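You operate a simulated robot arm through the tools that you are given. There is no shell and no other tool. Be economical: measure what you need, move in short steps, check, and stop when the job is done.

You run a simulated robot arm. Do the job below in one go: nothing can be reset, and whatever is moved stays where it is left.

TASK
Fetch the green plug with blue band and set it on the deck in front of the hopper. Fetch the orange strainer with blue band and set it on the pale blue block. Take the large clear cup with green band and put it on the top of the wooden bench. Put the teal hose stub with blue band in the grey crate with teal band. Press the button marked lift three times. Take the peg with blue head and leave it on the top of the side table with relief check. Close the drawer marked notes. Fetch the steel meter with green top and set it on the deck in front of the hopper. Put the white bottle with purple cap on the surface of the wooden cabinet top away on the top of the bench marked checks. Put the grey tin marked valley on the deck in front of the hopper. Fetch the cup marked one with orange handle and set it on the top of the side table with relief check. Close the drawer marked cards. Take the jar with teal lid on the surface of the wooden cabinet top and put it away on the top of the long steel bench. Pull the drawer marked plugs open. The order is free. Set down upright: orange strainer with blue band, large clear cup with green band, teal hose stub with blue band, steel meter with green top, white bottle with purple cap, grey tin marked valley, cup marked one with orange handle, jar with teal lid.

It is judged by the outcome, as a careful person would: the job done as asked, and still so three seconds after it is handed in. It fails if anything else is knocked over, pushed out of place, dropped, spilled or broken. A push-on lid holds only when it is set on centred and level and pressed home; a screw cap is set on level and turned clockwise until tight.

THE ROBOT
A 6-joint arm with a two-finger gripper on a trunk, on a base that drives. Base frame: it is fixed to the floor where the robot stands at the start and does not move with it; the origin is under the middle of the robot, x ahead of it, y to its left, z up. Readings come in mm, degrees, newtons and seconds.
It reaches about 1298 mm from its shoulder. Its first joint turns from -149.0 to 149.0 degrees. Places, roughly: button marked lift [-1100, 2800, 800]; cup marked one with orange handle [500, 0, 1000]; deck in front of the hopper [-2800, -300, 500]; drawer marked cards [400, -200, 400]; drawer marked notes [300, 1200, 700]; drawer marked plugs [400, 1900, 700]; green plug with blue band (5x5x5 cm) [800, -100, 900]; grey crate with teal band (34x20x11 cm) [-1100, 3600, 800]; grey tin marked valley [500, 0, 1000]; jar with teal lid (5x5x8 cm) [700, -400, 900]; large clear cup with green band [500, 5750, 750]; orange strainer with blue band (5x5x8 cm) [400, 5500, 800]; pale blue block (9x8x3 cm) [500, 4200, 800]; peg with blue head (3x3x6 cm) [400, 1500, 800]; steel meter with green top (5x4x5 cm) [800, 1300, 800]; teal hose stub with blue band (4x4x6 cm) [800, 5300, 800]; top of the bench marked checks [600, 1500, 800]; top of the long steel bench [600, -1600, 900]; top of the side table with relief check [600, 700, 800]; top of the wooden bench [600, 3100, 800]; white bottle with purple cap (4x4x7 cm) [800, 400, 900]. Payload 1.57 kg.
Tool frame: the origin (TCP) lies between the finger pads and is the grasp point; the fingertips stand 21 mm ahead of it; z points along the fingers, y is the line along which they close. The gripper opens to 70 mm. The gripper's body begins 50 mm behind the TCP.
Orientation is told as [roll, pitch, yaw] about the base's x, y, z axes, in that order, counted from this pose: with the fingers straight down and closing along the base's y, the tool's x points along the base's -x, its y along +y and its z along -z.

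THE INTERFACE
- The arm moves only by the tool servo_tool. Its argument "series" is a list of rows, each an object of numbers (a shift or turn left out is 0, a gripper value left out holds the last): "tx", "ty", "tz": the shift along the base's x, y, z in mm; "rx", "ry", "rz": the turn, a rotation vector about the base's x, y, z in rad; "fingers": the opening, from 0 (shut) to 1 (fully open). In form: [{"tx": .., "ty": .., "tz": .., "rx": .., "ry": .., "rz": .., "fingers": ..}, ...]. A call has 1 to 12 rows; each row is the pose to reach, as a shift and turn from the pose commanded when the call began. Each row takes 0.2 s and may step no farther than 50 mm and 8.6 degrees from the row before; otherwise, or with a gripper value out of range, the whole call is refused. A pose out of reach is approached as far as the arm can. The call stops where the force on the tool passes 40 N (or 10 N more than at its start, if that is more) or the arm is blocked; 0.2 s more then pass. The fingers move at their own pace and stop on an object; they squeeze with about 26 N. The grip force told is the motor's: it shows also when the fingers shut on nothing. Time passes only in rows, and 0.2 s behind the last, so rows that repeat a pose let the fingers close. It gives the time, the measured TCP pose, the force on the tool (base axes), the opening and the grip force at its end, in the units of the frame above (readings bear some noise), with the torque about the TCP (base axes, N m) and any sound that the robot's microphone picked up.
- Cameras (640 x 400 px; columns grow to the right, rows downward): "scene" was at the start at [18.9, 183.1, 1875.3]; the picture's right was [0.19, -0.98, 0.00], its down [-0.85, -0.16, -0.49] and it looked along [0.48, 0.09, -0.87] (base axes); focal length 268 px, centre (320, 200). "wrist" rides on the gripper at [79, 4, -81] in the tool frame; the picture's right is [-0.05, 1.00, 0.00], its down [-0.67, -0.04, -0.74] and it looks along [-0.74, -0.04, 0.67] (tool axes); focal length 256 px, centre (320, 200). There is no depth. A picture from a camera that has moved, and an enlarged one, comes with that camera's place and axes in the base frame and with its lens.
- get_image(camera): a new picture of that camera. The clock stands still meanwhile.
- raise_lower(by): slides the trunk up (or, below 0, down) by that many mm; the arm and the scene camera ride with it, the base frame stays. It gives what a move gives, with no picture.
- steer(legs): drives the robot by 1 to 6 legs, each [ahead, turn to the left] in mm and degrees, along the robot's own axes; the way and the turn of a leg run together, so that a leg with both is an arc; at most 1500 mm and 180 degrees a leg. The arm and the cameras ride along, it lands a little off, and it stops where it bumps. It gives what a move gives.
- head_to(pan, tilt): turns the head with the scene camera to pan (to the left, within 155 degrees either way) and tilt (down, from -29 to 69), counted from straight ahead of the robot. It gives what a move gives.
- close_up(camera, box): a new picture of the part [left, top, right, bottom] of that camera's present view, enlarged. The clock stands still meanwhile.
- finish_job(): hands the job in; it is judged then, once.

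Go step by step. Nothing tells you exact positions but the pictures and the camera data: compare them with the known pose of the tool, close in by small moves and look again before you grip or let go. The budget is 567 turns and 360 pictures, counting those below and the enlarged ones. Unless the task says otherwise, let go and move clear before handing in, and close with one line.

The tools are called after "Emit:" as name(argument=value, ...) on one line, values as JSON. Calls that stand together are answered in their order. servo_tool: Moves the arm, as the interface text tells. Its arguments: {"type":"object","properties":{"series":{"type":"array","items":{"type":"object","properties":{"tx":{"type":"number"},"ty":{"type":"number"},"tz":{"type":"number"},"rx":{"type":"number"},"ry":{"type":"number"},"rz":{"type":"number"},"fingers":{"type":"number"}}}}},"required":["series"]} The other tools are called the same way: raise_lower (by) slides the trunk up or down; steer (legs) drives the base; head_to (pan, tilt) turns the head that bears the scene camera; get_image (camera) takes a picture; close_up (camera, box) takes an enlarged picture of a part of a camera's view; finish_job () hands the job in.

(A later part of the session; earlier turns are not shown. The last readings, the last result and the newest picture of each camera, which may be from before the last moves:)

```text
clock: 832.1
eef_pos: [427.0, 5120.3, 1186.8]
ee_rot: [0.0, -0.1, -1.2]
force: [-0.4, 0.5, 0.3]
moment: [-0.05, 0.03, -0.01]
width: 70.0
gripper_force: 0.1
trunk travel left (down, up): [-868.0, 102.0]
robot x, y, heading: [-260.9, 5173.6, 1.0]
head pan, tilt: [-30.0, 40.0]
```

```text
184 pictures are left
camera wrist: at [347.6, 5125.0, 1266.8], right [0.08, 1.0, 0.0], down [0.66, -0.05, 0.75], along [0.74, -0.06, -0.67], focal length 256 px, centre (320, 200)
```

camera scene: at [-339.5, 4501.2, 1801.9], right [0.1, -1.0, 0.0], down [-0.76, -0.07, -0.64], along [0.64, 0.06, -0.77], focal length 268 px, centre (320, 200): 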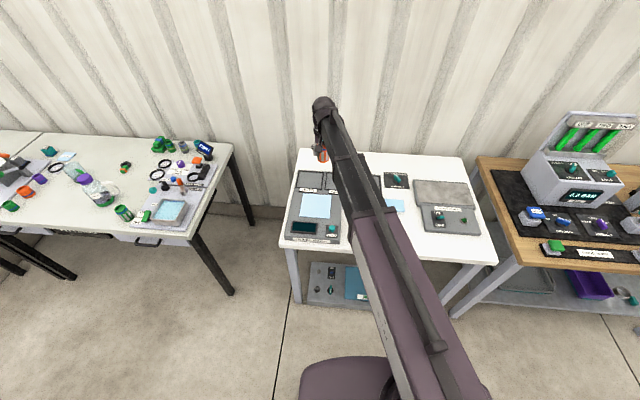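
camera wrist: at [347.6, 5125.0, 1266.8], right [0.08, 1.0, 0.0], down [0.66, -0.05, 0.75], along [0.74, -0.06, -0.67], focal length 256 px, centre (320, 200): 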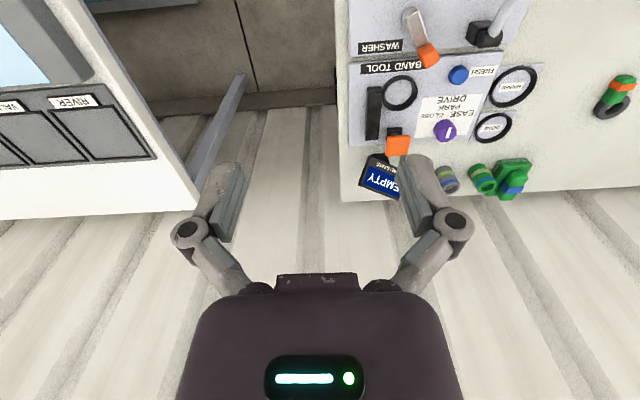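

Emit:
servo_tool(series=[{"tx": 43, "ty": 24}, {"tx": 86, "ty": 48}, {"tx": 129, "ty": 72}, {"tx": 172, "ty": 96}, {"tx": 215, "ty": 120}, {"tx": 258, "ty": 144}, {"tx": 301, "ty": 168}, {"tx": 343, "ty": 190}])

Emit:
raise_lower(by=-180)

Emit:
get_image(camera="wrist")

Emit:
close_up(camera="wrist", box=[240, 20, 440, 160])

```text
clock: 834.0
eef_pos: [770.2, 5310.3, 1186.4]
ee_rot: [0.0, 0.0, -1.3]
force: [0.2, -0.3, 0.1]
moment: [-0.02, 0.01, 0.03]
width: 70.1
gripper_force: 0.1
trunk travel left (down, up): [-868.0, 102.0]
robot x, y, heading: [-258.2, 5175.0, 1.2]
head pan, tilt: [-30.0, 40.0]
```

```text
clock: 836.0
eef_pos: [769.3, 5311.0, 1006.4]
ee_rot: [0.1, -0.1, -1.3]
force: [0.4, 0.2, 0.6]
moment: [0.0, 0.03, -0.04]
width: 70.2
gripper_force: 0.1
trunk travel left (down, up): [-688.0, 282.0]
robot x, y, heading: [-263.0, 5178.1, 1.0]
head pan, tilt: [-30.0, 40.0]
```

```text
183 pictures are left
camera wrist: at [689.5, 5315.9, 1087.2], right [0.08, 1.0, 0.0], down [0.66, -0.05, 0.75], along [0.74, -0.06, -0.67], focal length 256 px, centre (320, 200)
```

wrist: 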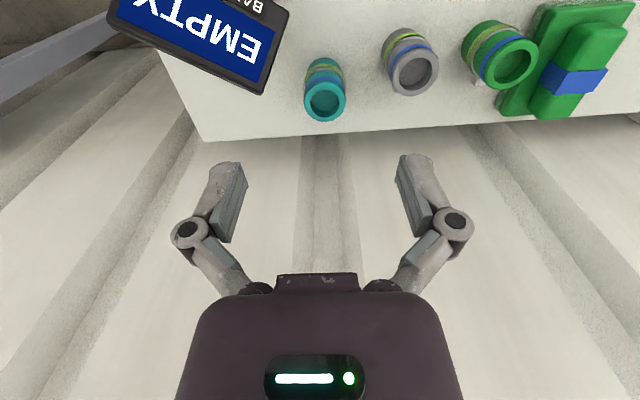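

```text
2.86 times, centred on (340, 90) of wrist
camera zoom: at [689.5, 5315.9, 1087.2], right [0.08, 1.0, 0.0], down [0.66, -0.05, 0.75], along [0.74, -0.06, -0.67], focal length 731 px, centre (263, 514)
```

zoom: 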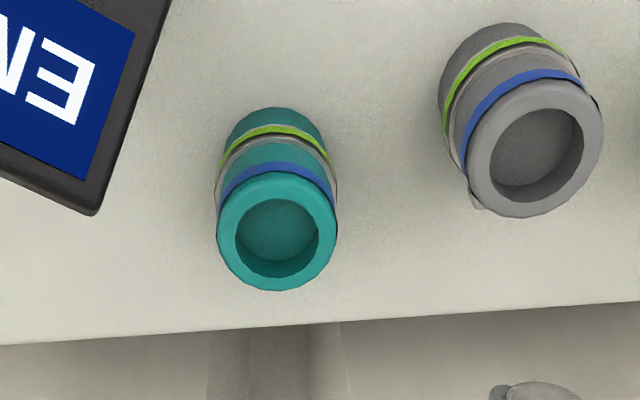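

Emit:
servo_tool(series=[{"tx": 20, "fingers": 0.8}, {"tx": 41, "ty": -0.5}])

Emit:
raise_lower(by=-110)

Emit:
get_image(camera="wrist")

```text
clock: 836.5
eef_pos: [810.4, 5310.2, 1006.2]
ee_rot: [0.0, -0.1, -1.3]
force: [0.1, -0.8, -0.2]
moment: [0.0, -0.05, -0.02]
width: 56.2
gripper_force: 0.0
trunk travel left (down, up): [-688.0, 282.0]
robot x, y, heading: [-260.6, 5172.7, 1.1]
head pan, tilt: [-30.0, 40.0]
```

```text
clock: 838.0
eef_pos: [809.6, 5308.9, 896.4]
ee_rot: [0.0, -0.1, -1.2]
force: [-0.1, -0.3, -0.7]
moment: [0.02, 0.01, 0.04]
width: 56.1
gripper_force: 0.0
trunk travel left (down, up): [-578.0, 392.0]
robot x, y, heading: [-261.9, 5174.2, 0.7]
head pan, tilt: [-30.0, 40.0]
```

```text
181 pictures are left
camera wrist: at [730.4, 5315.1, 977.2], right [0.08, 1.0, 0.0], down [0.66, -0.05, 0.75], along [0.74, -0.06, -0.67], focal length 256 px, centre (320, 200)
```

wrist: 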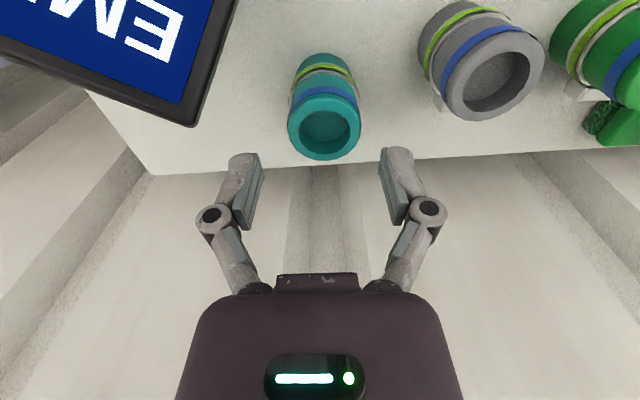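

Emit:
servo_tool(series=[{"tx": -1, "ty": 1.5}])

Emit:
raise_lower(by=-63)

Emit:
servo_tool(series=[{"fingers": 0.4}, {"fingers": 0}, {"fingers": 0}, {"fingers": 0}])

Emit:
raise_lower(by=80)

Emit:
get_image(camera="wrist")

```text
clock: 838.4
eef_pos: [807.6, 5311.5, 896.4]
ee_rot: [0.0, -0.1, -1.5]
force: [0.0, -0.1, 0.5]
moment: [-0.01, 0.01, -0.06]
width: 56.1
gripper_force: 0.1
trunk travel left (down, up): [-578.0, 392.0]
robot x, y, heading: [-258.5, 5171.2, 0.9]
head pan, tilt: [-30.0, 40.0]
```

```text
clock: 839.4
eef_pos: [808.6, 5311.5, 833.5]
ee_rot: [0.1, 0.0, -1.2]
force: [0.3, -0.5, -0.5]
moment: [0.02, 0.0, -0.02]
width: 55.9
gripper_force: 0.1
trunk travel left (down, up): [-515.0, 455.0]
robot x, y, heading: [-260.5, 5170.3, 1.1]
head pan, tilt: [-30.0, 40.0]
```

```text
clock: 840.4
eef_pos: [807.7, 5311.9, 834.6]
ee_rot: [0.1, 0.0, -1.2]
force: [0.6, 0.4, 4.4]
moment: [-0.08, -0.01, -0.01]
width: 38.8
gripper_force: 25.8
trunk travel left (down, up): [-515.0, 455.0]
robot x, y, heading: [-261.9, 5171.4, 1.1]
head pan, tilt: [-30.0, 40.0]
```

```text
clock: 841.6
eef_pos: [808.8, 5311.2, 914.2]
ee_rot: [0.0, -0.1, -1.2]
force: [0.1, 0.1, -0.2]
moment: [0.0, -0.02, 0.0]
width: 38.5
gripper_force: 25.9
trunk travel left (down, up): [-595.0, 375.0]
robot x, y, heading: [-258.3, 5173.8, 0.8]
head pan, tilt: [-30.0, 40.0]
```

```text
180 pictures are left
camera wrist: at [729.3, 5316.8, 993.9], right [0.08, 1.0, 0.0], down [0.66, -0.05, 0.75], along [0.74, -0.06, -0.67], focal length 256 px, centre (320, 200)
```

wrist: 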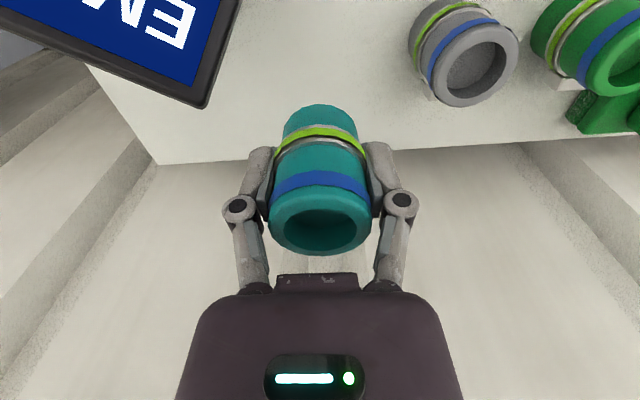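

Stub held. Retract, and drive to the crate table on the other side.

Emit:
raise_lower(by=270)

Emit:
servo_tool(series=[{"tx": -45, "ty": -6}, {"tx": -90, "ty": -12}, {"tx": -135, "ty": -18}, {"tx": -180, "ty": -24}, {"tx": -225, "ty": -30}, {"tx": -270, "ty": -36}, {"tx": -315, "ty": -42}, {"tx": -360, "ty": -48}, {"tx": -405, "ty": -54}])

Emit:
steer(legs=[[-140, 0], [0, -90], [1500, 0]])

Emit:
head_to(pan=-65, tilt=45)

Emit:
get_image(camera="scene")

```text
clock: 844.3
eef_pos: [808.3, 5311.0, 1183.0]
ee_rot: [0.0, -0.1, -1.3]
force: [-0.2, -0.3, -0.2]
moment: [0.02, 0.01, 0.01]
width: 38.8
gripper_force: 25.9
trunk travel left (down, up): [-865.0, 105.0]
robot x, y, heading: [-258.2, 5170.8, 0.9]
head pan, tilt: [-30.0, 40.0]
```

```text
clock: 846.3
eef_pos: [399.6, 5257.0, 1184.8]
ee_rot: [0.0, -0.2, -1.4]
force: [-0.3, 0.2, -1.2]
moment: [-0.01, -0.02, 0.0]
width: 38.8
gripper_force: 26.3
trunk travel left (down, up): [-865.0, 105.0]
robot x, y, heading: [-260.6, 5172.6, 0.8]
head pan, tilt: [-30.0, 40.0]
```

```text
clock: 861.9
eef_pos: [-152.3, 3056.9, 1184.3]
ee_rot: [0.0, -0.1, -87.2]
force: [0.0, -0.4, -0.9]
moment: [-0.01, -0.05, -0.02]
width: 38.8
gripper_force: 26.2
trunk travel left (down, up): [-865.0, 105.0]
robot x, y, heading: [-287.1, 3711.1, -85.1]
head pan, tilt: [-30.0, 40.0]
```

```text
clock: 862.9
eef_pos: [-152.7, 3057.2, 1184.5]
ee_rot: [0.0, -0.2, -87.1]
force: [-0.2, -0.3, -0.9]
moment: [-0.01, 0.0, 0.0]
width: 38.7
gripper_force: 26.4
trunk travel left (down, up): [-865.0, 105.0]
robot x, y, heading: [-286.9, 3714.2, -85.0]
head pan, tilt: [-65.0, 45.0]
```

```text
179 pictures are left
camera scene: at [-192.3, 3727.7, 1850.8], right [-0.5, 0.87, 0.0], down [0.61, 0.35, -0.71], along [-0.61, -0.35, -0.71], focal length 268 px, centre (320, 200)
```

scene: 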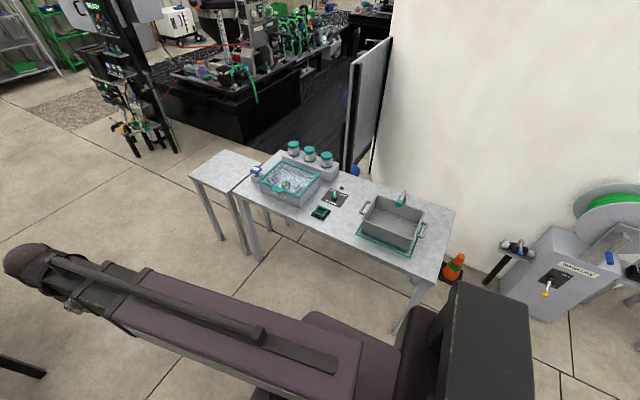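

Emit:
servo_tool(series=[{"tx": -48, "ty": 2}, {"tx": -96, "ty": 4}, {"tx": -144, "ty": 5}, {"tx": -192, "ty": 7}, {"tx": -240, "ty": 8}, {"tx": -288, "ty": 10}, {"tx": -336, "ty": 12}, {"tx": -384, "ty": 13}, {"tx": -435, "ty": 15, "fingers": 0}])

```text
refused: row 9 steps farther than a row can; nothing moved
```

Emit:
servo_tool(series=[{"tx": -48, "ty": 2}, {"tx": -96, "ty": 4}, {"tx": -144, "ty": 5}, {"tx": -192, "ty": 7}, {"tx": -240, "ty": 8}, {"tx": -288, "ty": 10}, {"tx": -336, "ty": 12}, {"tx": -384, "ty": 13}, {"tx": -430, "ty": 15}, {"tx": -467, "ty": 45}, {"tx": -504, "ty": 75}, {"tx": -541, "ty": 105}])

Emit:
servo_tool(series=[{"tx": -37, "ty": 30}, {"tx": -74, "ty": 60}, {"tx": -111, "ty": 90}, {"tx": -148, "ty": 120}, {"tx": -185, "ty": 152}, {"tx": -217, "ty": 188}, {"tx": -249, "ty": 224}, {"tx": -281, "ty": 260}, {"tx": -313, "ty": 296}, {"tx": -345, "ty": 332}, {"tx": -377, "ty": 368}, {"tx": -409, "ty": 404}])

Emit:
get_image(camera="wrist")

```text
clock: 865.5
eef_pos: [-695.0, 3164.2, 1183.9]
ee_rot: [0.0, -0.2, -87.1]
force: [-0.1, 0.0, -0.2]
moment: [0.0, 0.0, -0.03]
width: 38.7
gripper_force: 26.1
out of reach, approached as far as the arm can: row 11
trunk travel left (down, up): [-865.0, 105.0]
robot x, y, heading: [-286.2, 3709.8, -85.0]
head pan, tilt: [-65.0, 45.0]
```

```text
clock: 868.1
eef_pos: [-1104.3, 3568.7, 1184.2]
ee_rot: [0.0, -0.2, -87.1]
force: [-0.7, -0.8, -0.6]
moment: [0.0, 0.0, 0.0]
width: 38.6
gripper_force: 26.2
trunk travel left (down, up): [-865.0, 105.0]
robot x, y, heading: [-283.2, 3712.2, -85.0]
head pan, tilt: [-65.0, 45.0]
```

```text
178 pictures are left
camera wrist: at [-1103.3, 3647.6, 1263.7], right [1.0, 0.0, 0.0], down [0.0, -0.67, 0.75], along [0.0, -0.75, -0.67], focal length 256 px, centre (320, 200)
```

wrist: 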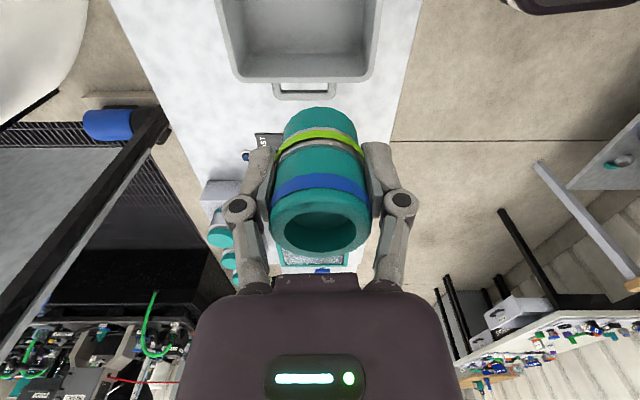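

Emit:
servo_tool(series=[{"tx": -7, "ty": 30}, {"tx": -14, "ty": 60}, {"tx": -21, "ty": 84}])

Emit:
raise_lower(by=-190)

Emit:
get_image(camera="wrist")

Emit:
close_up(camera="scene", box=[280, 120, 480, 280])

```text
clock: 868.9
eef_pos: [-1125.6, 3653.0, 1183.9]
ee_rot: [0.0, -0.2, -87.0]
force: [0.6, -0.4, -0.9]
moment: [0.0, 0.01, -0.01]
width: 38.5
gripper_force: 26.1
trunk travel left (down, up): [-865.0, 105.0]
robot x, y, heading: [-282.8, 3712.0, -85.1]
head pan, tilt: [-65.0, 45.0]
```

```text
clock: 871.0
eef_pos: [-1124.7, 3652.7, 994.6]
ee_rot: [0.1, -0.1, -87.1]
force: [-1.3, -0.1, -0.9]
moment: [0.03, 0.01, 0.0]
width: 38.6
gripper_force: 26.4
trunk travel left (down, up): [-675.0, 295.0]
robot x, y, heading: [-282.6, 3712.4, -85.1]
head pan, tilt: [-65.0, 45.0]
```

```text
177 pictures are left
camera wrist: at [-1124.8, 3732.0, 1074.1], right [1.0, 0.0, 0.0], down [0.0, -0.67, 0.75], along [0.0, -0.75, -0.67], focal length 256 px, centre (320, 200)
```

wrist: 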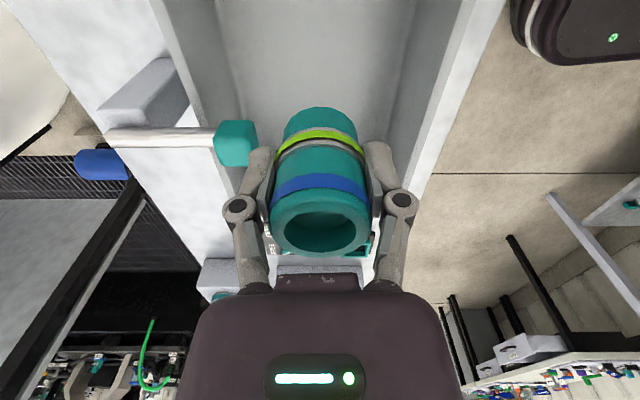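

```text
2.50 times, centred on (380, 200) of scene
camera zoom: at [-192.6, 3728.0, 1660.9], right [-0.5, 0.87, 0.0], down [0.61, 0.35, -0.71], along [-0.61, -0.35, -0.71], focal length 669 px, centre (170, 200)
```

zoom: 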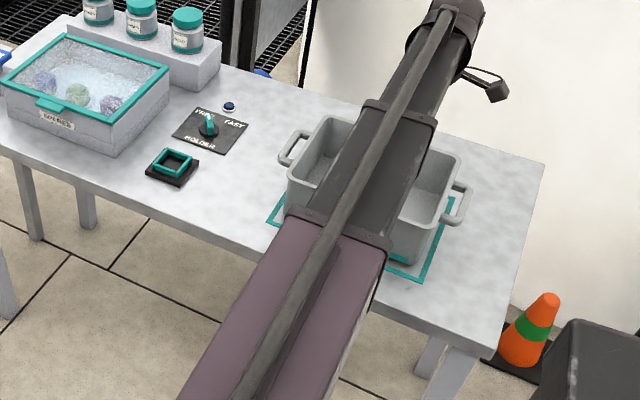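

Emit:
raise_lower(by=-120)

Emit:
get_image(camera="wrist")

```text
clock: 872.5
eef_pos: [-1124.7, 3652.7, 872.7]
ee_rot: [0.0, -0.1, -87.1]
force: [0.6, -0.1, -0.7]
moment: [0.01, -0.01, 0.0]
width: 38.9
gripper_force: 25.8
trunk travel left (down, up): [-555.0, 415.0]
robot x, y, heading: [-289.3, 3709.8, -85.2]
head pan, tilt: [-65.0, 45.0]
```

```text
175 pictures are left
camera wrist: at [-1124.8, 3732.0, 954.1], right [1.0, 0.0, 0.0], down [0.0, -0.67, 0.75], along [0.0, -0.75, -0.67], focal length 256 px, centre (320, 200)
```

wrist: 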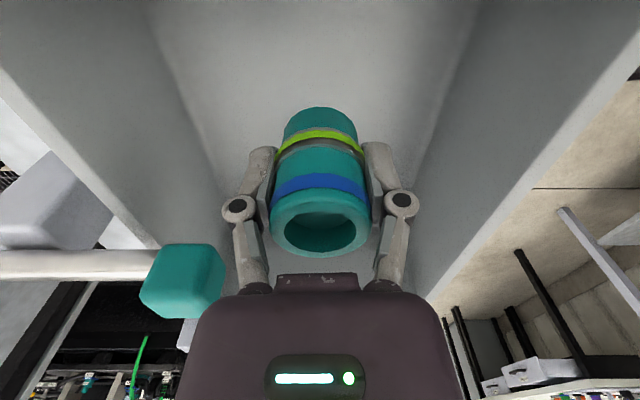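

Emit:
raise_lower(by=-40)

Emit:
raise_lower(by=-10)

Emit:
get_image(camera="wrist")

```text
clock: 873.3
eef_pos: [-1125.6, 3651.2, 833.5]
ee_rot: [0.0, -0.1, -87.1]
force: [-0.4, -0.7, -0.2]
moment: [0.03, 0.01, 0.0]
width: 38.9
gripper_force: 26.2
trunk travel left (down, up): [-515.0, 455.0]
robot x, y, heading: [-287.4, 3714.5, -85.0]
head pan, tilt: [-65.0, 45.0]
```

```text
clock: 873.9
eef_pos: [-1125.5, 3653.4, 823.8]
ee_rot: [0.0, 0.0, -87.1]
force: [0.2, -0.4, -0.2]
moment: [0.03, 0.02, -0.01]
width: 38.8
gripper_force: 26.0
trunk travel left (down, up): [-505.0, 465.0]
robot x, y, heading: [-287.0, 3711.9, -84.9]
head pan, tilt: [-65.0, 45.0]
```

```text
174 pictures are left
camera wrist: at [-1124.8, 3731.9, 904.1], right [1.0, 0.0, 0.0], down [0.0, -0.67, 0.75], along [0.0, -0.75, -0.67], focal length 256 px, centre (320, 200)
```

wrist: 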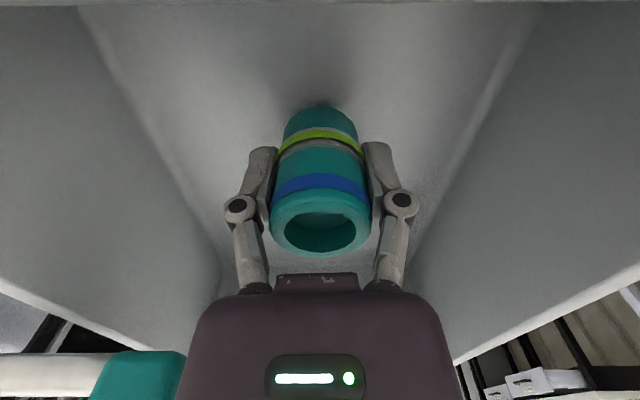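

Emit:
raise_lower(by=-6)

Emit:
raise_lower(by=-5)

Emit:
raise_lower(by=-4)

```text
clock: 874.4
eef_pos: [-1125.6, 3652.9, 819.4]
ee_rot: [0.0, -0.2, -87.1]
force: [0.6, -0.7, -0.6]
moment: [0.01, 0.0, -0.03]
width: 38.9
gripper_force: 26.0
trunk travel left (down, up): [-499.0, 471.0]
robot x, y, heading: [-285.0, 3715.0, -84.8]
head pan, tilt: [-65.0, 45.0]
```

```text
clock: 875.0
eef_pos: [-1125.6, 3651.5, 811.6]
ee_rot: [0.0, -0.1, -87.1]
force: [0.0, -0.7, -0.6]
moment: [-0.03, 0.0, 0.0]
width: 38.8
gripper_force: 26.0
trunk travel left (down, up): [-494.0, 476.0]
robot x, y, heading: [-287.5, 3710.9, -85.0]
head pan, tilt: [-65.0, 45.0]
```

```text
clock: 875.5
eef_pos: [-1125.5, 3652.7, 808.7]
ee_rot: [0.0, -0.1, -87.1]
force: [0.3, -0.6, -0.7]
moment: [0.0, 0.0, 0.0]
width: 38.9
gripper_force: 26.1
trunk travel left (down, up): [-490.0, 480.0]
robot x, y, heading: [-285.5, 3711.7, -84.9]
head pan, tilt: [-65.0, 45.0]
```

Emit:
raise_lower(by=-5)

Emit:
raise_lower(by=-4)

Emit:
raise_lower(by=-4)

Emit:
get_image(camera="wrist")

```text
clock: 876.0
eef_pos: [-1125.2, 3652.4, 805.4]
ee_rot: [-0.2, -0.1, -87.1]
force: [-10.3, -1.8, 33.7]
moment: [-0.11, 0.36, -0.02]
width: 39.1
gripper_force: 25.6
trunk travel left (down, up): [-485.0, 485.0]
robot x, y, heading: [-289.5, 3713.1, -85.0]
head pan, tilt: [-65.0, 45.0]
```

```text
clock: 876.6
eef_pos: [-1123.2, 3652.8, 801.3]
ee_rot: [-0.1, -0.2, -87.1]
force: [-5.6, -0.6, 31.0]
moment: [-0.09, 0.16, 0.01]
width: 39.0
gripper_force: 26.3
trunk travel left (down, up): [-481.0, 489.0]
robot x, y, heading: [-285.5, 3711.9, -84.9]
head pan, tilt: [-65.0, 45.0]
```

```text
clock: 877.1
eef_pos: [-1122.5, 3652.6, 797.9]
ee_rot: [-0.1, 0.0, -87.1]
force: [-2.5, 0.2, 33.8]
moment: [-0.1, 0.04, -0.04]
width: 38.9
gripper_force: 26.0
trunk travel left (down, up): [-477.0, 493.0]
robot x, y, heading: [-286.2, 3711.9, -85.1]
head pan, tilt: [-65.0, 45.0]
```

```text
173 pictures are left
camera wrist: at [-1122.6, 3732.1, 878.2], right [1.0, 0.0, 0.0], down [0.0, -0.67, 0.75], along [0.0, -0.75, -0.67], focal length 256 px, centre (320, 200)
```

wrist: 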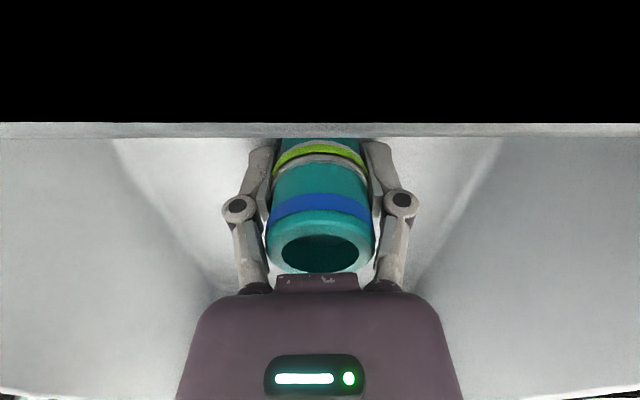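

Emit:
raise_lower(by=6)

Emit:
get_image(camera="wrist")

Emit:
close_up(camera="scene", box=[280, 60, 480, 220])

```text
clock: 877.7
eef_pos: [-1124.6, 3652.8, 800.1]
ee_rot: [0.0, -0.1, -87.1]
force: [-0.6, 0.3, -0.5]
moment: [0.0, 0.0, -0.01]
width: 38.9
gripper_force: 26.0
trunk travel left (down, up): [-483.0, 487.0]
robot x, y, heading: [-287.2, 3711.0, -85.2]
head pan, tilt: [-65.0, 45.0]
```

```text
172 pictures are left
camera wrist: at [-1124.9, 3732.0, 881.5], right [1.0, 0.0, 0.0], down [0.0, -0.67, 0.75], along [0.0, -0.75, -0.67], focal length 256 px, centre (320, 200)
```

wrist: 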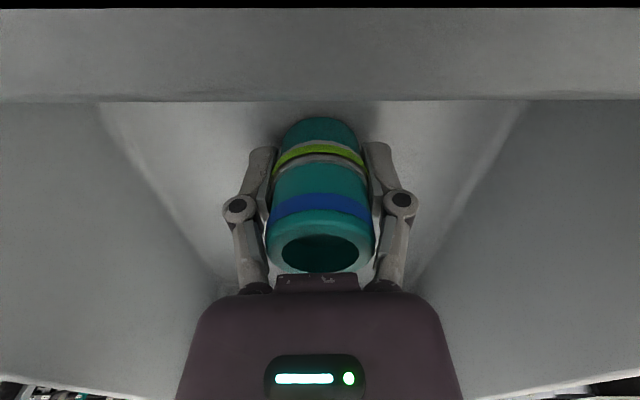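

```text
2.50 times, centred on (380, 140) of scene
camera zoom: at [-192.9, 3728.0, 1468.5], right [-0.5, 0.87, 0.0], down [0.61, 0.35, -0.71], along [-0.61, -0.35, -0.71], focal length 669 px, centre (170, 350)
```

zoom: 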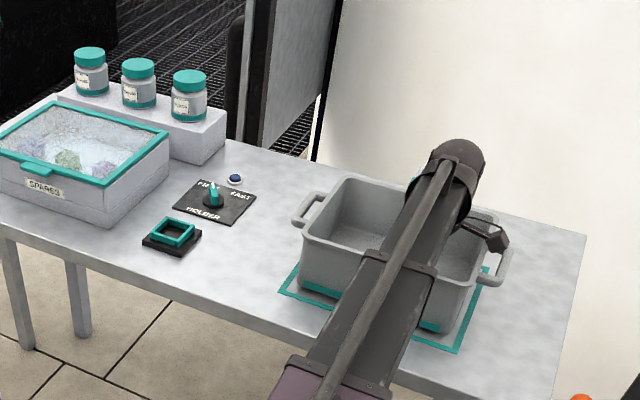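

Emit:
servo_tool(series=[{"fingers": 0.62}, {"fingers": 0.75}, {"fingers": 0.75}])

Emit:
raise_lower(by=120)

Emit:
get_image(camera="wrist")

```text
clock: 878.5
eef_pos: [-1124.3, 3652.6, 801.5]
ee_rot: [0.1, -0.1, -87.1]
force: [0.6, 0.1, -0.6]
moment: [0.01, -0.02, 0.0]
width: 52.4
gripper_force: 0.1
trunk travel left (down, up): [-483.0, 487.0]
robot x, y, heading: [-287.5, 3708.4, -84.9]
head pan, tilt: [-65.0, 45.0]
```

```text
clock: 880.0
eef_pos: [-1124.7, 3653.5, 921.1]
ee_rot: [0.0, -0.1, -87.1]
force: [-0.5, -0.5, -0.1]
moment: [-0.03, -0.01, 0.02]
width: 52.3
gripper_force: 0.0
trunk travel left (down, up): [-603.0, 367.0]
robot x, y, heading: [-284.3, 3711.6, -85.3]
head pan, tilt: [-65.0, 45.0]
```

```text
170 pictures are left
camera wrist: at [-1124.8, 3732.0, 1002.0], right [1.0, 0.0, 0.0], down [0.0, -0.67, 0.75], along [0.0, -0.75, -0.67], focal length 256 px, centre (320, 200)
```

wrist: 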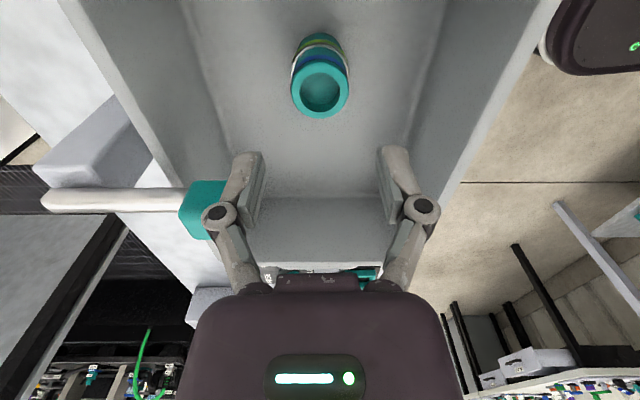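

Stub is upright in the crate. Last item: the large cup. Bring the arm to the front and reverse to the far bench.

Emit:
raise_lower(by=265)

Emit:
servo_tool(series=[{"tx": 26, "ty": -40}, {"tx": 52, "ty": -80}, {"tx": 78, "ty": -120}, {"tx": 104, "ty": -160}, {"tx": 130, "ty": -200}, {"tx": 156, "ty": -240}, {"tx": 182, "ty": -280}, {"tx": 208, "ty": -320}, {"tx": 237, "ty": -360}, {"tx": 275, "ty": -388}, {"tx": 313, "ty": -416}, {"tx": 351, "ty": -444}])

Emit:
servo_tool(series=[{"tx": 38, "ty": -28}, {"tx": 76, "ty": -56}, {"tx": 114, "ty": -84}, {"tx": 152, "ty": -112}, {"tx": 190, "ty": -138}, {"tx": 238, "ty": -142}, {"tx": 286, "ty": -146}, {"tx": 334, "ty": -150}, {"tx": 382, "ty": -150}, {"tx": 430, "ty": -150}, {"tx": 478, "ty": -150}])

Emit:
steer(legs=[[-1500, 0], [-330, 0], [0, 85]])

Emit:
head_to(pan=15, tilt=45)

Emit:
get_image(camera="scene")

```text
clock: 882.7
eef_pos: [-1124.3, 3652.8, 1186.4]
ee_rot: [0.0, -0.2, -87.2]
force: [-0.5, 0.6, 0.5]
moment: [0.0, -0.01, -0.01]
width: 52.6
gripper_force: 0.0
trunk travel left (down, up): [-868.0, 102.0]
robot x, y, heading: [-289.0, 3709.6, -84.9]
head pan, tilt: [-65.0, 45.0]
```

```text
clock: 885.3
eef_pos: [-773.6, 3209.1, 1187.3]
ee_rot: [0.0, -0.1, -87.1]
force: [-1.0, 0.2, 0.1]
moment: [-0.01, 0.01, 0.01]
width: 52.6
gripper_force: 0.0
trunk travel left (down, up): [-868.0, 102.0]
robot x, y, heading: [-288.3, 3711.3, -85.0]
head pan, tilt: [-65.0, 45.0]
```

```text
clock: 887.7
eef_pos: [-296.4, 3057.6, 1187.7]
ee_rot: [0.0, -0.2, -87.1]
force: [-0.3, -0.6, 0.6]
moment: [0.03, 0.0, -0.03]
width: 52.2
gripper_force: 0.2
trunk travel left (down, up): [-868.0, 102.0]
robot x, y, heading: [-283.3, 3708.2, -85.0]
head pan, tilt: [-65.0, 45.0]
```

```text
clock: 904.4
eef_pos: [214.4, 5459.2, 1186.5]
ee_rot: [0.0, -0.1, -3.1]
force: [0.5, -0.8, 0.4]
moment: [0.04, -0.01, -0.03]
width: 52.8
gripper_force: 0.1
trunk travel left (down, up): [-868.0, 102.0]
robot x, y, heading: [-438.1, 5572.3, -1.6]
head pan, tilt: [-65.0, 45.0]
```

```text
clock: 905.9
eef_pos: [214.9, 5458.7, 1187.2]
ee_rot: [0.0, -0.1, -3.1]
force: [0.0, 0.2, 0.2]
moment: [0.0, -0.03, 0.05]
width: 52.2
gripper_force: 0.0
trunk travel left (down, up): [-868.0, 102.0]
robot x, y, heading: [-435.9, 5571.6, -1.2]
head pan, tilt: [15.0, 45.0]
```

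```text
169 pictures are left
camera scene: at [-396.8, 5760.7, 1853.8], right [0.23, -0.97, 0.0], down [-0.69, -0.17, -0.71], along [0.69, 0.17, -0.71], focal length 268 px, centre (320, 200)
```

scene: 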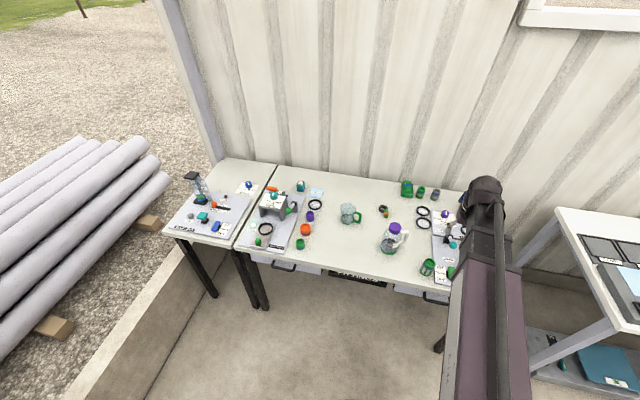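

Emit:
close_up(camera="scene", box=[280, 170, 420, 270])

Emit:
close_up(camera="scene", box=[160, 150, 300, 250])

```text
4.00 times, centred on (350, 220) of scene
camera zoom: at [-396.8, 5760.7, 1853.8], right [0.23, -0.97, 0.0], down [-0.69, -0.17, -0.71], along [0.69, 0.17, -0.71], focal length 1070 px, centre (200, 120)
```

zoom: 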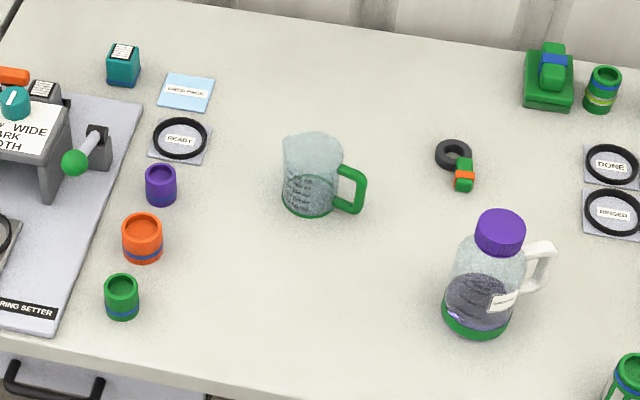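

```text
4.00 times, centred on (230, 200) of scene
camera zoom: at [-396.8, 5760.7, 1853.8], right [0.23, -0.97, 0.0], down [-0.69, -0.17, -0.71], along [0.69, 0.17, -0.71], focal length 1070 px, centre (680, 200)
```

zoom: 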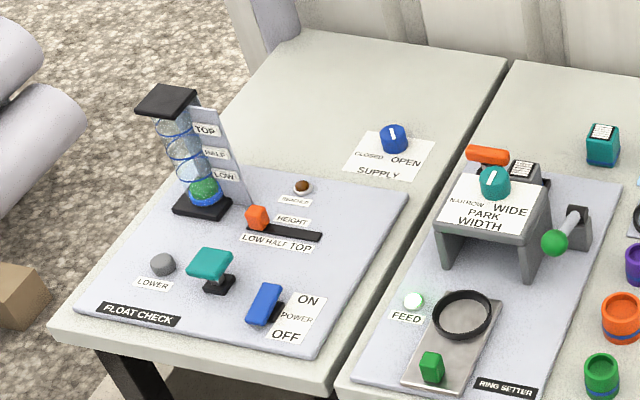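

The cup stands at about (511, 5838), handle toward −y. I'll move over its +y rim for the same wall grip.

Emit:
servo_tool(series=[{"tx": 26, "ty": 38, "rz": 0.02, "fingers": 1}, {"tx": 52, "ty": 76, "rz": 0.04}, {"tx": 78, "ty": 114, "rz": 0.054}, {"tx": 104, "ty": 152, "rz": 0.054}, {"tx": 130, "ty": 190, "rz": 0.054}, {"tx": 156, "ty": 228, "rz": 0.054}, {"tx": 182, "ty": 266, "rz": 0.054}, {"tx": 208, "ty": 304, "rz": 0.054}, {"tx": 234, "ty": 342, "rz": 0.054}, {"tx": 260, "ty": 380, "rz": 0.054}, {"tx": 285, "ty": 416, "rz": 0.054}])

Emit:
raise_lower(by=-150)

Emit:
get_image(camera="wrist")

Emit:
raise_lower(by=-60)

Emit:
get_image(camera="wrist")

```text
clock: 908.3
eef_pos: [502.9, 5876.6, 1186.5]
ee_rot: [0.0, -0.1, 0.0]
force: [0.6, 0.2, -0.9]
moment: [0.02, 0.03, 0.01]
width: 70.0
gripper_force: 0.0
trunk travel left (down, up): [-868.0, 102.0]
robot x, y, heading: [-434.8, 5570.4, -1.5]
head pan, tilt: [15.0, 45.0]
```

```text
clock: 910.0
eef_pos: [502.4, 5876.0, 1037.3]
ee_rot: [0.0, -0.1, 0.0]
force: [-0.5, 0.4, -0.3]
moment: [-0.01, -0.02, -0.01]
width: 70.0
gripper_force: 0.0
trunk travel left (down, up): [-718.0, 252.0]
robot x, y, heading: [-434.5, 5569.6, -1.5]
head pan, tilt: [15.0, 45.0]
```

```text
166 pictures are left
camera wrist: at [422.6, 5880.2, 1117.2], right [0.05, 1.0, 0.0], down [0.66, -0.04, 0.75], along [0.75, -0.04, -0.67], focal length 256 px, centre (320, 200)
```

wrist: 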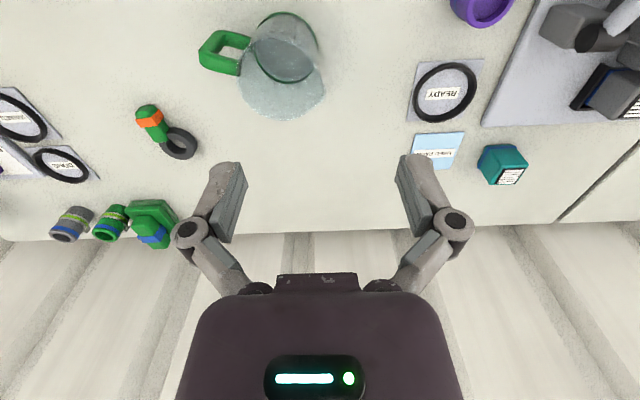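

```text
clock: 911.0
eef_pos: [502.0, 5874.5, 976.7]
ee_rot: [0.0, -0.1, 0.0]
force: [-0.1, 0.2, -0.4]
moment: [0.03, -0.02, 0.0]
width: 70.3
gripper_force: 0.1
trunk travel left (down, up): [-658.0, 312.0]
robot x, y, heading: [-435.3, 5573.9, -1.5]
head pan, tilt: [15.0, 45.0]
```

```text
165 pictures are left
camera wrist: at [422.5, 5880.2, 1057.2], right [0.05, 1.0, 0.0], down [0.66, -0.04, 0.75], along [0.75, -0.04, -0.67], focal length 256 px, centre (320, 200)
```

wrist: 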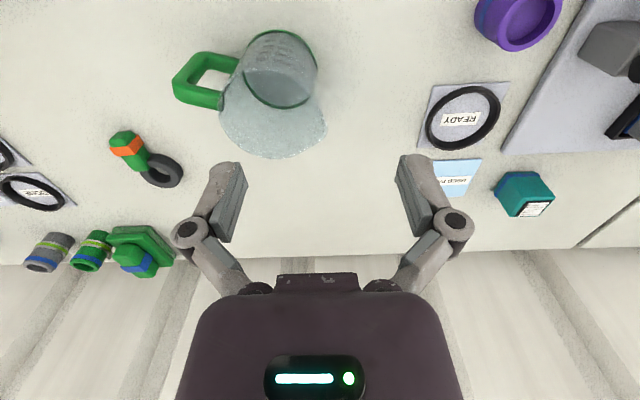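

Emit:
servo_tool(series=[{"tx": 9, "ty": 4}])

Emit:
raise_lower(by=-40)

Emit:
get_image(camera="wrist")

```text
clock: 911.5
eef_pos: [511.7, 5880.5, 976.2]
ee_rot: [-0.1, -0.1, 0.0]
force: [0.1, 0.0, -0.4]
moment: [-0.02, 0.02, 0.02]
width: 69.8
gripper_force: 0.2
trunk travel left (down, up): [-658.0, 312.0]
robot x, y, heading: [-436.3, 5569.7, -1.4]
head pan, tilt: [15.0, 45.0]
```

```text
clock: 912.3
eef_pos: [512.1, 5879.3, 937.2]
ee_rot: [-0.1, -0.1, 0.0]
force: [0.2, -0.8, 0.1]
moment: [0.02, 0.0, 0.01]
width: 69.8
gripper_force: 0.1
trunk travel left (down, up): [-618.0, 352.0]
robot x, y, heading: [-432.1, 5575.1, -1.4]
head pan, tilt: [15.0, 45.0]
```

```text
164 pictures are left
camera wrist: at [432.0, 5883.9, 1017.2], right [0.05, 1.0, 0.0], down [0.66, -0.04, 0.75], along [0.75, -0.04, -0.67], focal length 256 px, centre (320, 200)
```

wrist: 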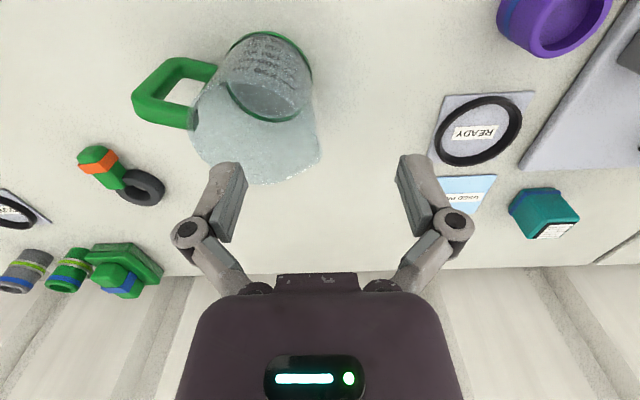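

Emit:
servo_tool(series=[{"tx": 4, "ty": -2}])

Emit:
raise_lower(by=-50)

Emit:
get_image(camera="wrist")

```text
clock: 912.7
eef_pos: [514.9, 5878.0, 936.9]
ee_rot: [-0.1, -0.1, -0.1]
force: [0.0, -1.4, 0.0]
moment: [-0.02, 0.02, 0.0]
width: 69.9
gripper_force: 0.0
trunk travel left (down, up): [-618.0, 352.0]
robot x, y, heading: [-433.3, 5573.0, -1.7]
head pan, tilt: [15.0, 45.0]
```

```text
clock: 913.6
eef_pos: [513.6, 5878.1, 886.7]
ee_rot: [0.0, -0.1, 0.0]
force: [0.5, 0.6, 0.4]
moment: [-0.01, -0.01, 0.02]
width: 70.1
gripper_force: 0.0
trunk travel left (down, up): [-568.0, 402.0]
robot x, y, heading: [-432.1, 5571.3, -1.4]
head pan, tilt: [15.0, 45.0]
```

```text
163 pictures are left
camera wrist: at [435.8, 5882.0, 967.2], right [0.05, 1.0, 0.0], down [0.66, -0.04, 0.75], along [0.75, -0.04, -0.67], focal length 256 px, centre (320, 200)
```

wrist: 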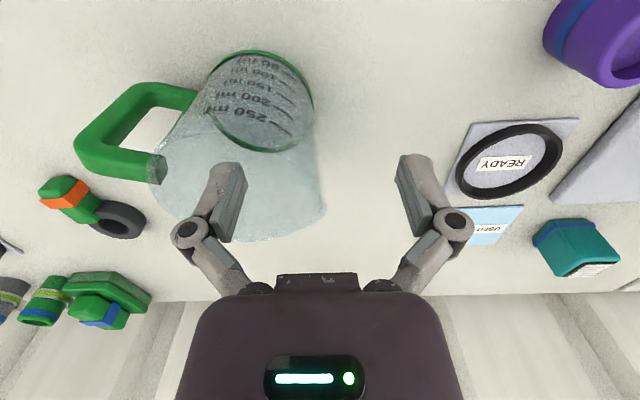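

Emit:
servo_tool(series=[{"fingers": 0.5}, {"fingers": 0.2}, {"fingers": 0}, {"fingers": 0}, {"fingers": 0}])

Emit:
raise_lower(by=20)

Emit:
get_image(camera="wrist")

```text
clock: 914.8
eef_pos: [514.2, 5877.8, 888.1]
ee_rot: [0.1, -0.1, -0.1]
force: [-0.7, 0.6, 3.8]
moment: [-0.14, 0.05, -0.01]
width: 6.3
gripper_force: 25.9
trunk travel left (down, up): [-568.0, 402.0]
robot x, y, heading: [-432.4, 5572.5, -1.5]
head pan, tilt: [15.0, 45.0]
```

```text
clock: 915.5
eef_pos: [516.1, 5877.2, 906.4]
ee_rot: [0.0, -0.1, 0.0]
force: [-0.6, -0.1, -0.2]
moment: [0.0, 0.02, -0.04]
width: 5.9
gripper_force: 25.6
trunk travel left (down, up): [-588.0, 382.0]
robot x, y, heading: [-432.5, 5572.1, -1.5]
head pan, tilt: [15.0, 45.0]
```

```text
162 pictures are left
camera wrist: at [436.0, 5882.0, 987.0], right [0.05, 1.0, 0.0], down [0.66, -0.04, 0.75], along [0.75, -0.04, -0.67], focal length 256 px, centre (320, 200)
```

wrist: 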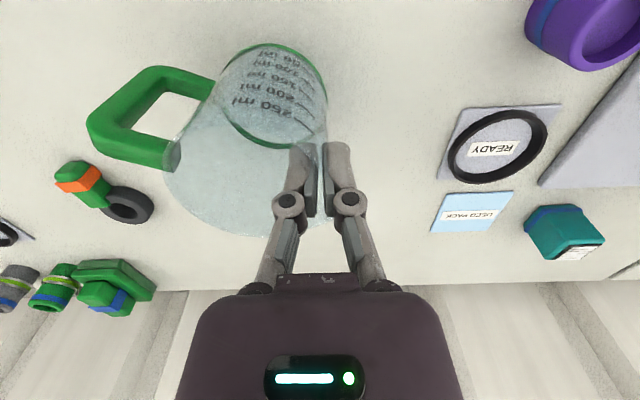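

Cup held. Lift high, and drive facing −y along the aisle to the wooden bench.

Emit:
raise_lower(by=285)

Emit:
servo_tool(series=[{"tx": -20, "ty": -8}, {"tx": -55, "ty": -22}, {"tx": -95, "ty": -38}, {"tx": -135, "ty": -54}, {"tx": -175, "ty": -70}, {"tx": -215, "ty": -86}, {"tx": -250, "ty": -100}, {"tx": -270, "ty": -108}])

Emit:
steer(legs=[[0, -89.5], [1200, 0], [900, 0]])

Emit:
head_to(pan=50, tilt=45)

Emit:
get_image(camera="scene")

Emit:
get_image(camera="wrist")

```text
clock: 918.3
eef_pos: [515.2, 5879.0, 1191.9]
ee_rot: [0.0, 0.0, 0.1]
force: [0.3, 0.3, -0.4]
moment: [0.0, 0.03, 0.0]
width: 5.9
gripper_force: 26.4
trunk travel left (down, up): [-873.0, 97.0]
robot x, y, heading: [-432.8, 5569.6, -1.6]
head pan, tilt: [15.0, 45.0]
```

```text
clock: 920.1
eef_pos: [245.9, 5770.1, 1192.0]
ee_rot: [0.0, -0.1, 0.0]
force: [0.1, -0.2, -0.9]
moment: [0.0, -0.01, 0.01]
width: 6.3
gripper_force: 25.5
trunk travel left (down, up): [-873.0, 97.0]
robot x, y, heading: [-433.7, 5574.6, -1.5]
head pan, tilt: [15.0, 45.0]
```

```text
clock: 938.8
eef_pos: [-316.2, 2767.8, 1191.8]
ee_rot: [-0.1, 0.0, -91.1]
force: [-0.1, 0.1, -0.7]
moment: [0.0, -0.02, -0.02]
width: 5.8
gripper_force: 25.8
trunk travel left (down, up): [-873.0, 97.0]
robot x, y, heading: [-504.5, 3451.3, -92.5]
head pan, tilt: [15.0, 45.0]
```

```text
clock: 939.8
eef_pos: [-316.4, 2768.0, 1192.2]
ee_rot: [0.0, -0.1, -91.0]
force: [0.0, 0.6, -1.5]
moment: [-0.01, -0.07, 0.01]
width: 6.0
gripper_force: 25.8
trunk travel left (down, up): [-873.0, 97.0]
robot x, y, heading: [-504.1, 3452.1, -92.5]
head pan, tilt: [50.0, 45.0]
```

```text
161 pictures are left
camera scene: at [-269.6, 3433.8, 1858.8], right [-0.67, -0.74, 0.0], down [-0.52, 0.48, -0.71], along [0.52, -0.48, -0.71], focal length 268 px, centre (320, 200)
```

scene: 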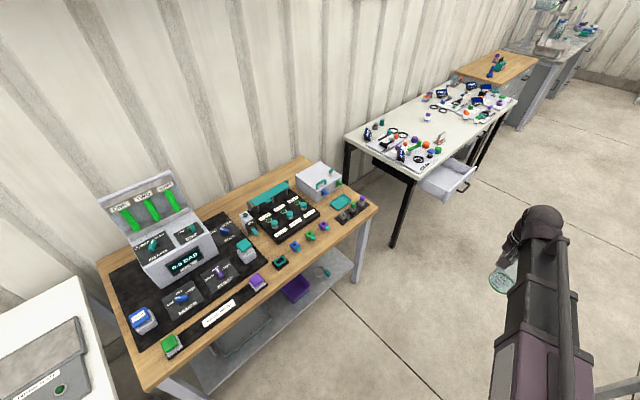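

```text
160 pictures are left
camera wrist: at [-310.1, 2847.4, 1272.1], right [1.0, -0.07, 0.0], down [-0.05, -0.66, 0.75], along [-0.05, -0.74, -0.67], focal length 256 px, centre (320, 200)
```

wrist: 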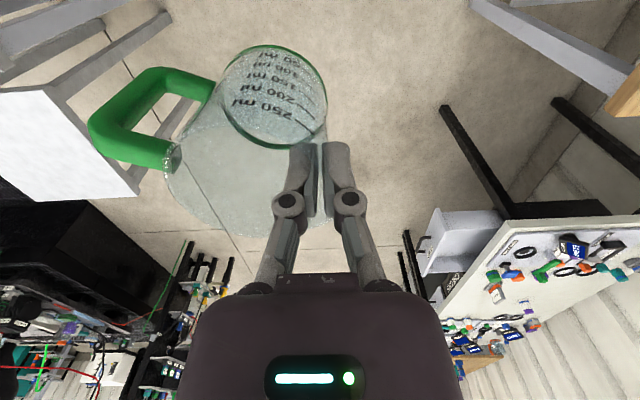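

Emit:
close_up(camera="scene", box=[90, 140, 390, 400])

Emit:
close_up(camera="scene", box=[220, 140, 400, 280])

```text
1.54 times, centred on (240, 270) of scene
camera zoom: at [-269.6, 3433.8, 1858.8], right [-0.67, -0.74, 0.0], down [-0.52, 0.48, -0.71], along [0.52, -0.48, -0.71], focal length 412 px, centre (443, 92)
```

zoom: 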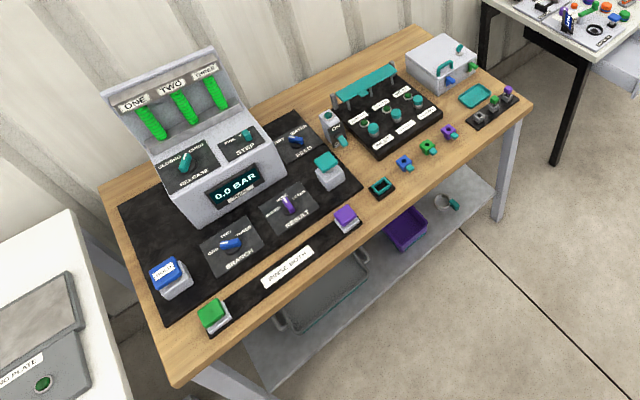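

```text
2.86 times, centred on (310, 210) of scene
camera zoom: at [-269.6, 3433.8, 1858.8], right [-0.67, -0.74, 0.0], down [-0.52, 0.48, -0.71], along [0.52, -0.48, -0.71], focal length 764 px, centre (349, 171)
```

zoom: 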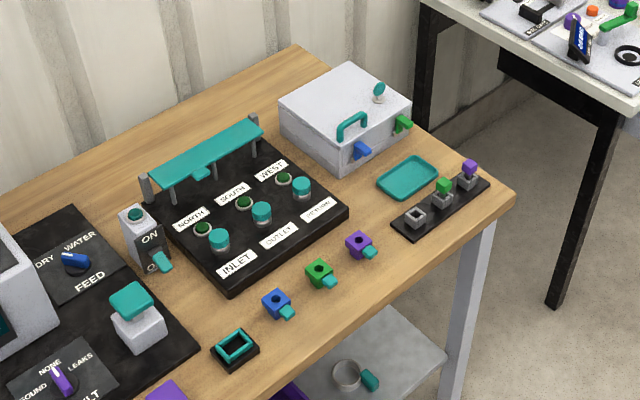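

I see a free strip along the back of the wooden bench around (835, 3060). I need the base closer to the bench, so I'll back up, shift over, and come down the aisle again.

Emit:
steer(legs=[[-1000, 0], [0, 20], [740, 0], [0, -17.5]])

Emit:
steer(legs=[[620, 0]])

```text
clock: 953.4
eef_pos: [-13.8, 3090.4, 1192.2]
ee_rot: [0.0, 0.0, -88.1]
force: [0.6, 1.0, 0.7]
moment: [-0.02, 0.03, -0.02]
width: 6.0
gripper_force: 25.6
trunk travel left (down, up): [-873.0, 97.0]
robot x, y, heading: [-239.9, 3764.0, -88.8]
head pan, tilt: [50.0, 45.0]
```

```text
clock: 957.6
eef_pos: [-0.3, 2466.3, 1191.2]
ee_rot: [0.1, -0.1, -87.8]
force: [0.2, 0.1, -0.7]
moment: [0.02, 0.01, 0.0]
width: 5.9
gripper_force: 25.8
trunk travel left (down, up): [-873.0, 97.0]
robot x, y, heading: [-227.0, 3141.2, -88.6]
head pan, tilt: [50.0, 45.0]
```

Emit:
servo_tool(series=[{"tx": 18, "ty": 14, "rz": 0.05}, {"tx": 50, "ty": 38, "rz": 0.11}, {"tx": 86, "ty": 65, "rz": 0.18}, {"tx": 122, "ty": 92, "rz": 0.25}, {"tx": 158, "ty": 119, "rz": 0.32}, {"tx": 194, "ty": 146, "rz": 0.39}, {"tx": 230, "ty": 173, "rz": 0.46}, {"tx": 266, "ty": 200, "rz": 0.53}, {"tx": 302, "ty": 227, "rz": 0.6}, {"tx": 338, "ty": 254, "rz": 0.67}, {"tx": 374, "ty": 281, "rz": 0.74}, {"tx": 400, "ty": 301, "rz": 0.8}])

Emit:
servo_tool(series=[{"tx": 18, "ty": 14, "rz": 0.05}, {"tx": 50, "ty": 38, "rz": 0.11}, {"tx": 86, "ty": 65, "rz": 0.18}, {"tx": 122, "ty": 92, "rz": 0.25}, {"tx": 158, "ty": 119, "rz": 0.32}, {"tx": 194, "ty": 146, "rz": 0.39}, {"tx": 230, "ty": 173, "rz": 0.46}, {"tx": 266, "ty": 200, "rz": 0.53}, {"tx": 302, "ty": 227, "rz": 0.6}, {"tx": 338, "ty": 254, "rz": 0.67}, {"tx": 370, "ty": 278, "rz": 0.72}, {"tx": 395, "ty": 300, "rz": 0.73}])

Emit:
get_image(camera="wrist")

Emit:
head_to(pan=80, tilt=45)

Emit:
get_image(camera="scene")

```text
clock: 960.2
eef_pos: [399.1, 2769.0, 1191.1]
ee_rot: [0.0, -0.1, -42.0]
force: [0.0, 0.7, -0.8]
moment: [0.05, -0.01, 0.0]
width: 6.1
gripper_force: 26.1
trunk travel left (down, up): [-873.0, 97.0]
robot x, y, heading: [-230.5, 3134.6, -88.8]
head pan, tilt: [50.0, 45.0]
```

```text
clock: 962.8
eef_pos: [795.0, 3070.3, 1191.4]
ee_rot: [0.0, 0.0, -0.1]
force: [0.2, 0.4, -1.5]
moment: [0.03, 0.0, 0.01]
width: 6.1
gripper_force: 26.0
trunk travel left (down, up): [-873.0, 97.0]
robot x, y, heading: [-230.8, 3139.0, -89.1]
head pan, tilt: [50.0, 45.0]
```

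```text
157 pictures are left
camera wrist: at [715.7, 3074.6, 1271.6], right [0.06, 1.0, 0.0], down [0.66, -0.04, 0.75], along [0.74, -0.04, -0.67], focal length 256 px, centre (320, 200)
```

wrist: 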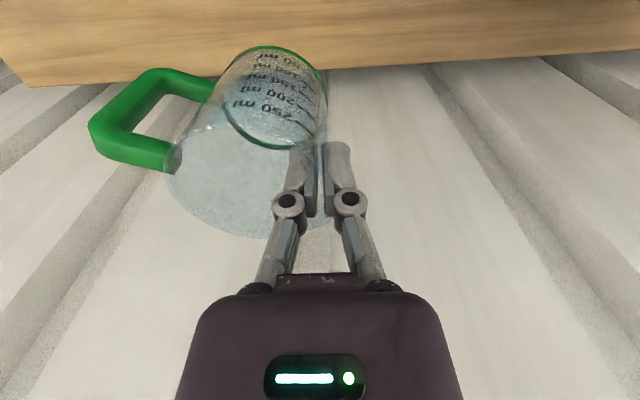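

```text
clock: 963.7
eef_pos: [792.9, 3069.9, 1192.1]
ee_rot: [0.0, -0.1, -0.2]
force: [-0.8, -0.4, -1.0]
moment: [0.02, 0.02, 0.03]
width: 5.9
gripper_force: 26.0
trunk travel left (down, up): [-873.0, 97.0]
robot x, y, heading: [-228.7, 3141.3, -88.8]
head pan, tilt: [80.0, 45.0]
```

```text
156 pictures are left
camera scene: at [20.1, 3175.2, 1858.8], right [-0.15, -0.99, 0.0], down [-0.7, 0.11, -0.71], along [0.7, -0.11, -0.71], focal length 268 px, centre (320, 200)
```

scene: 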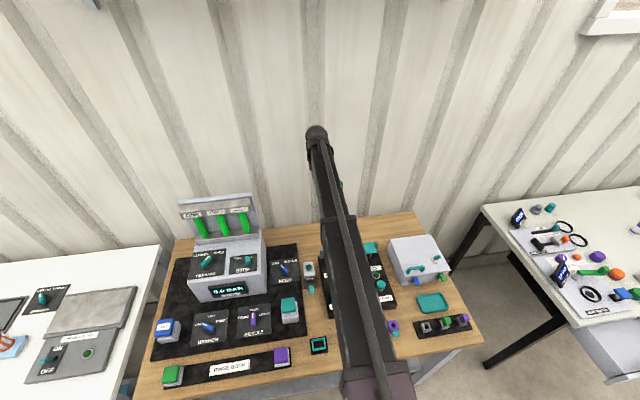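

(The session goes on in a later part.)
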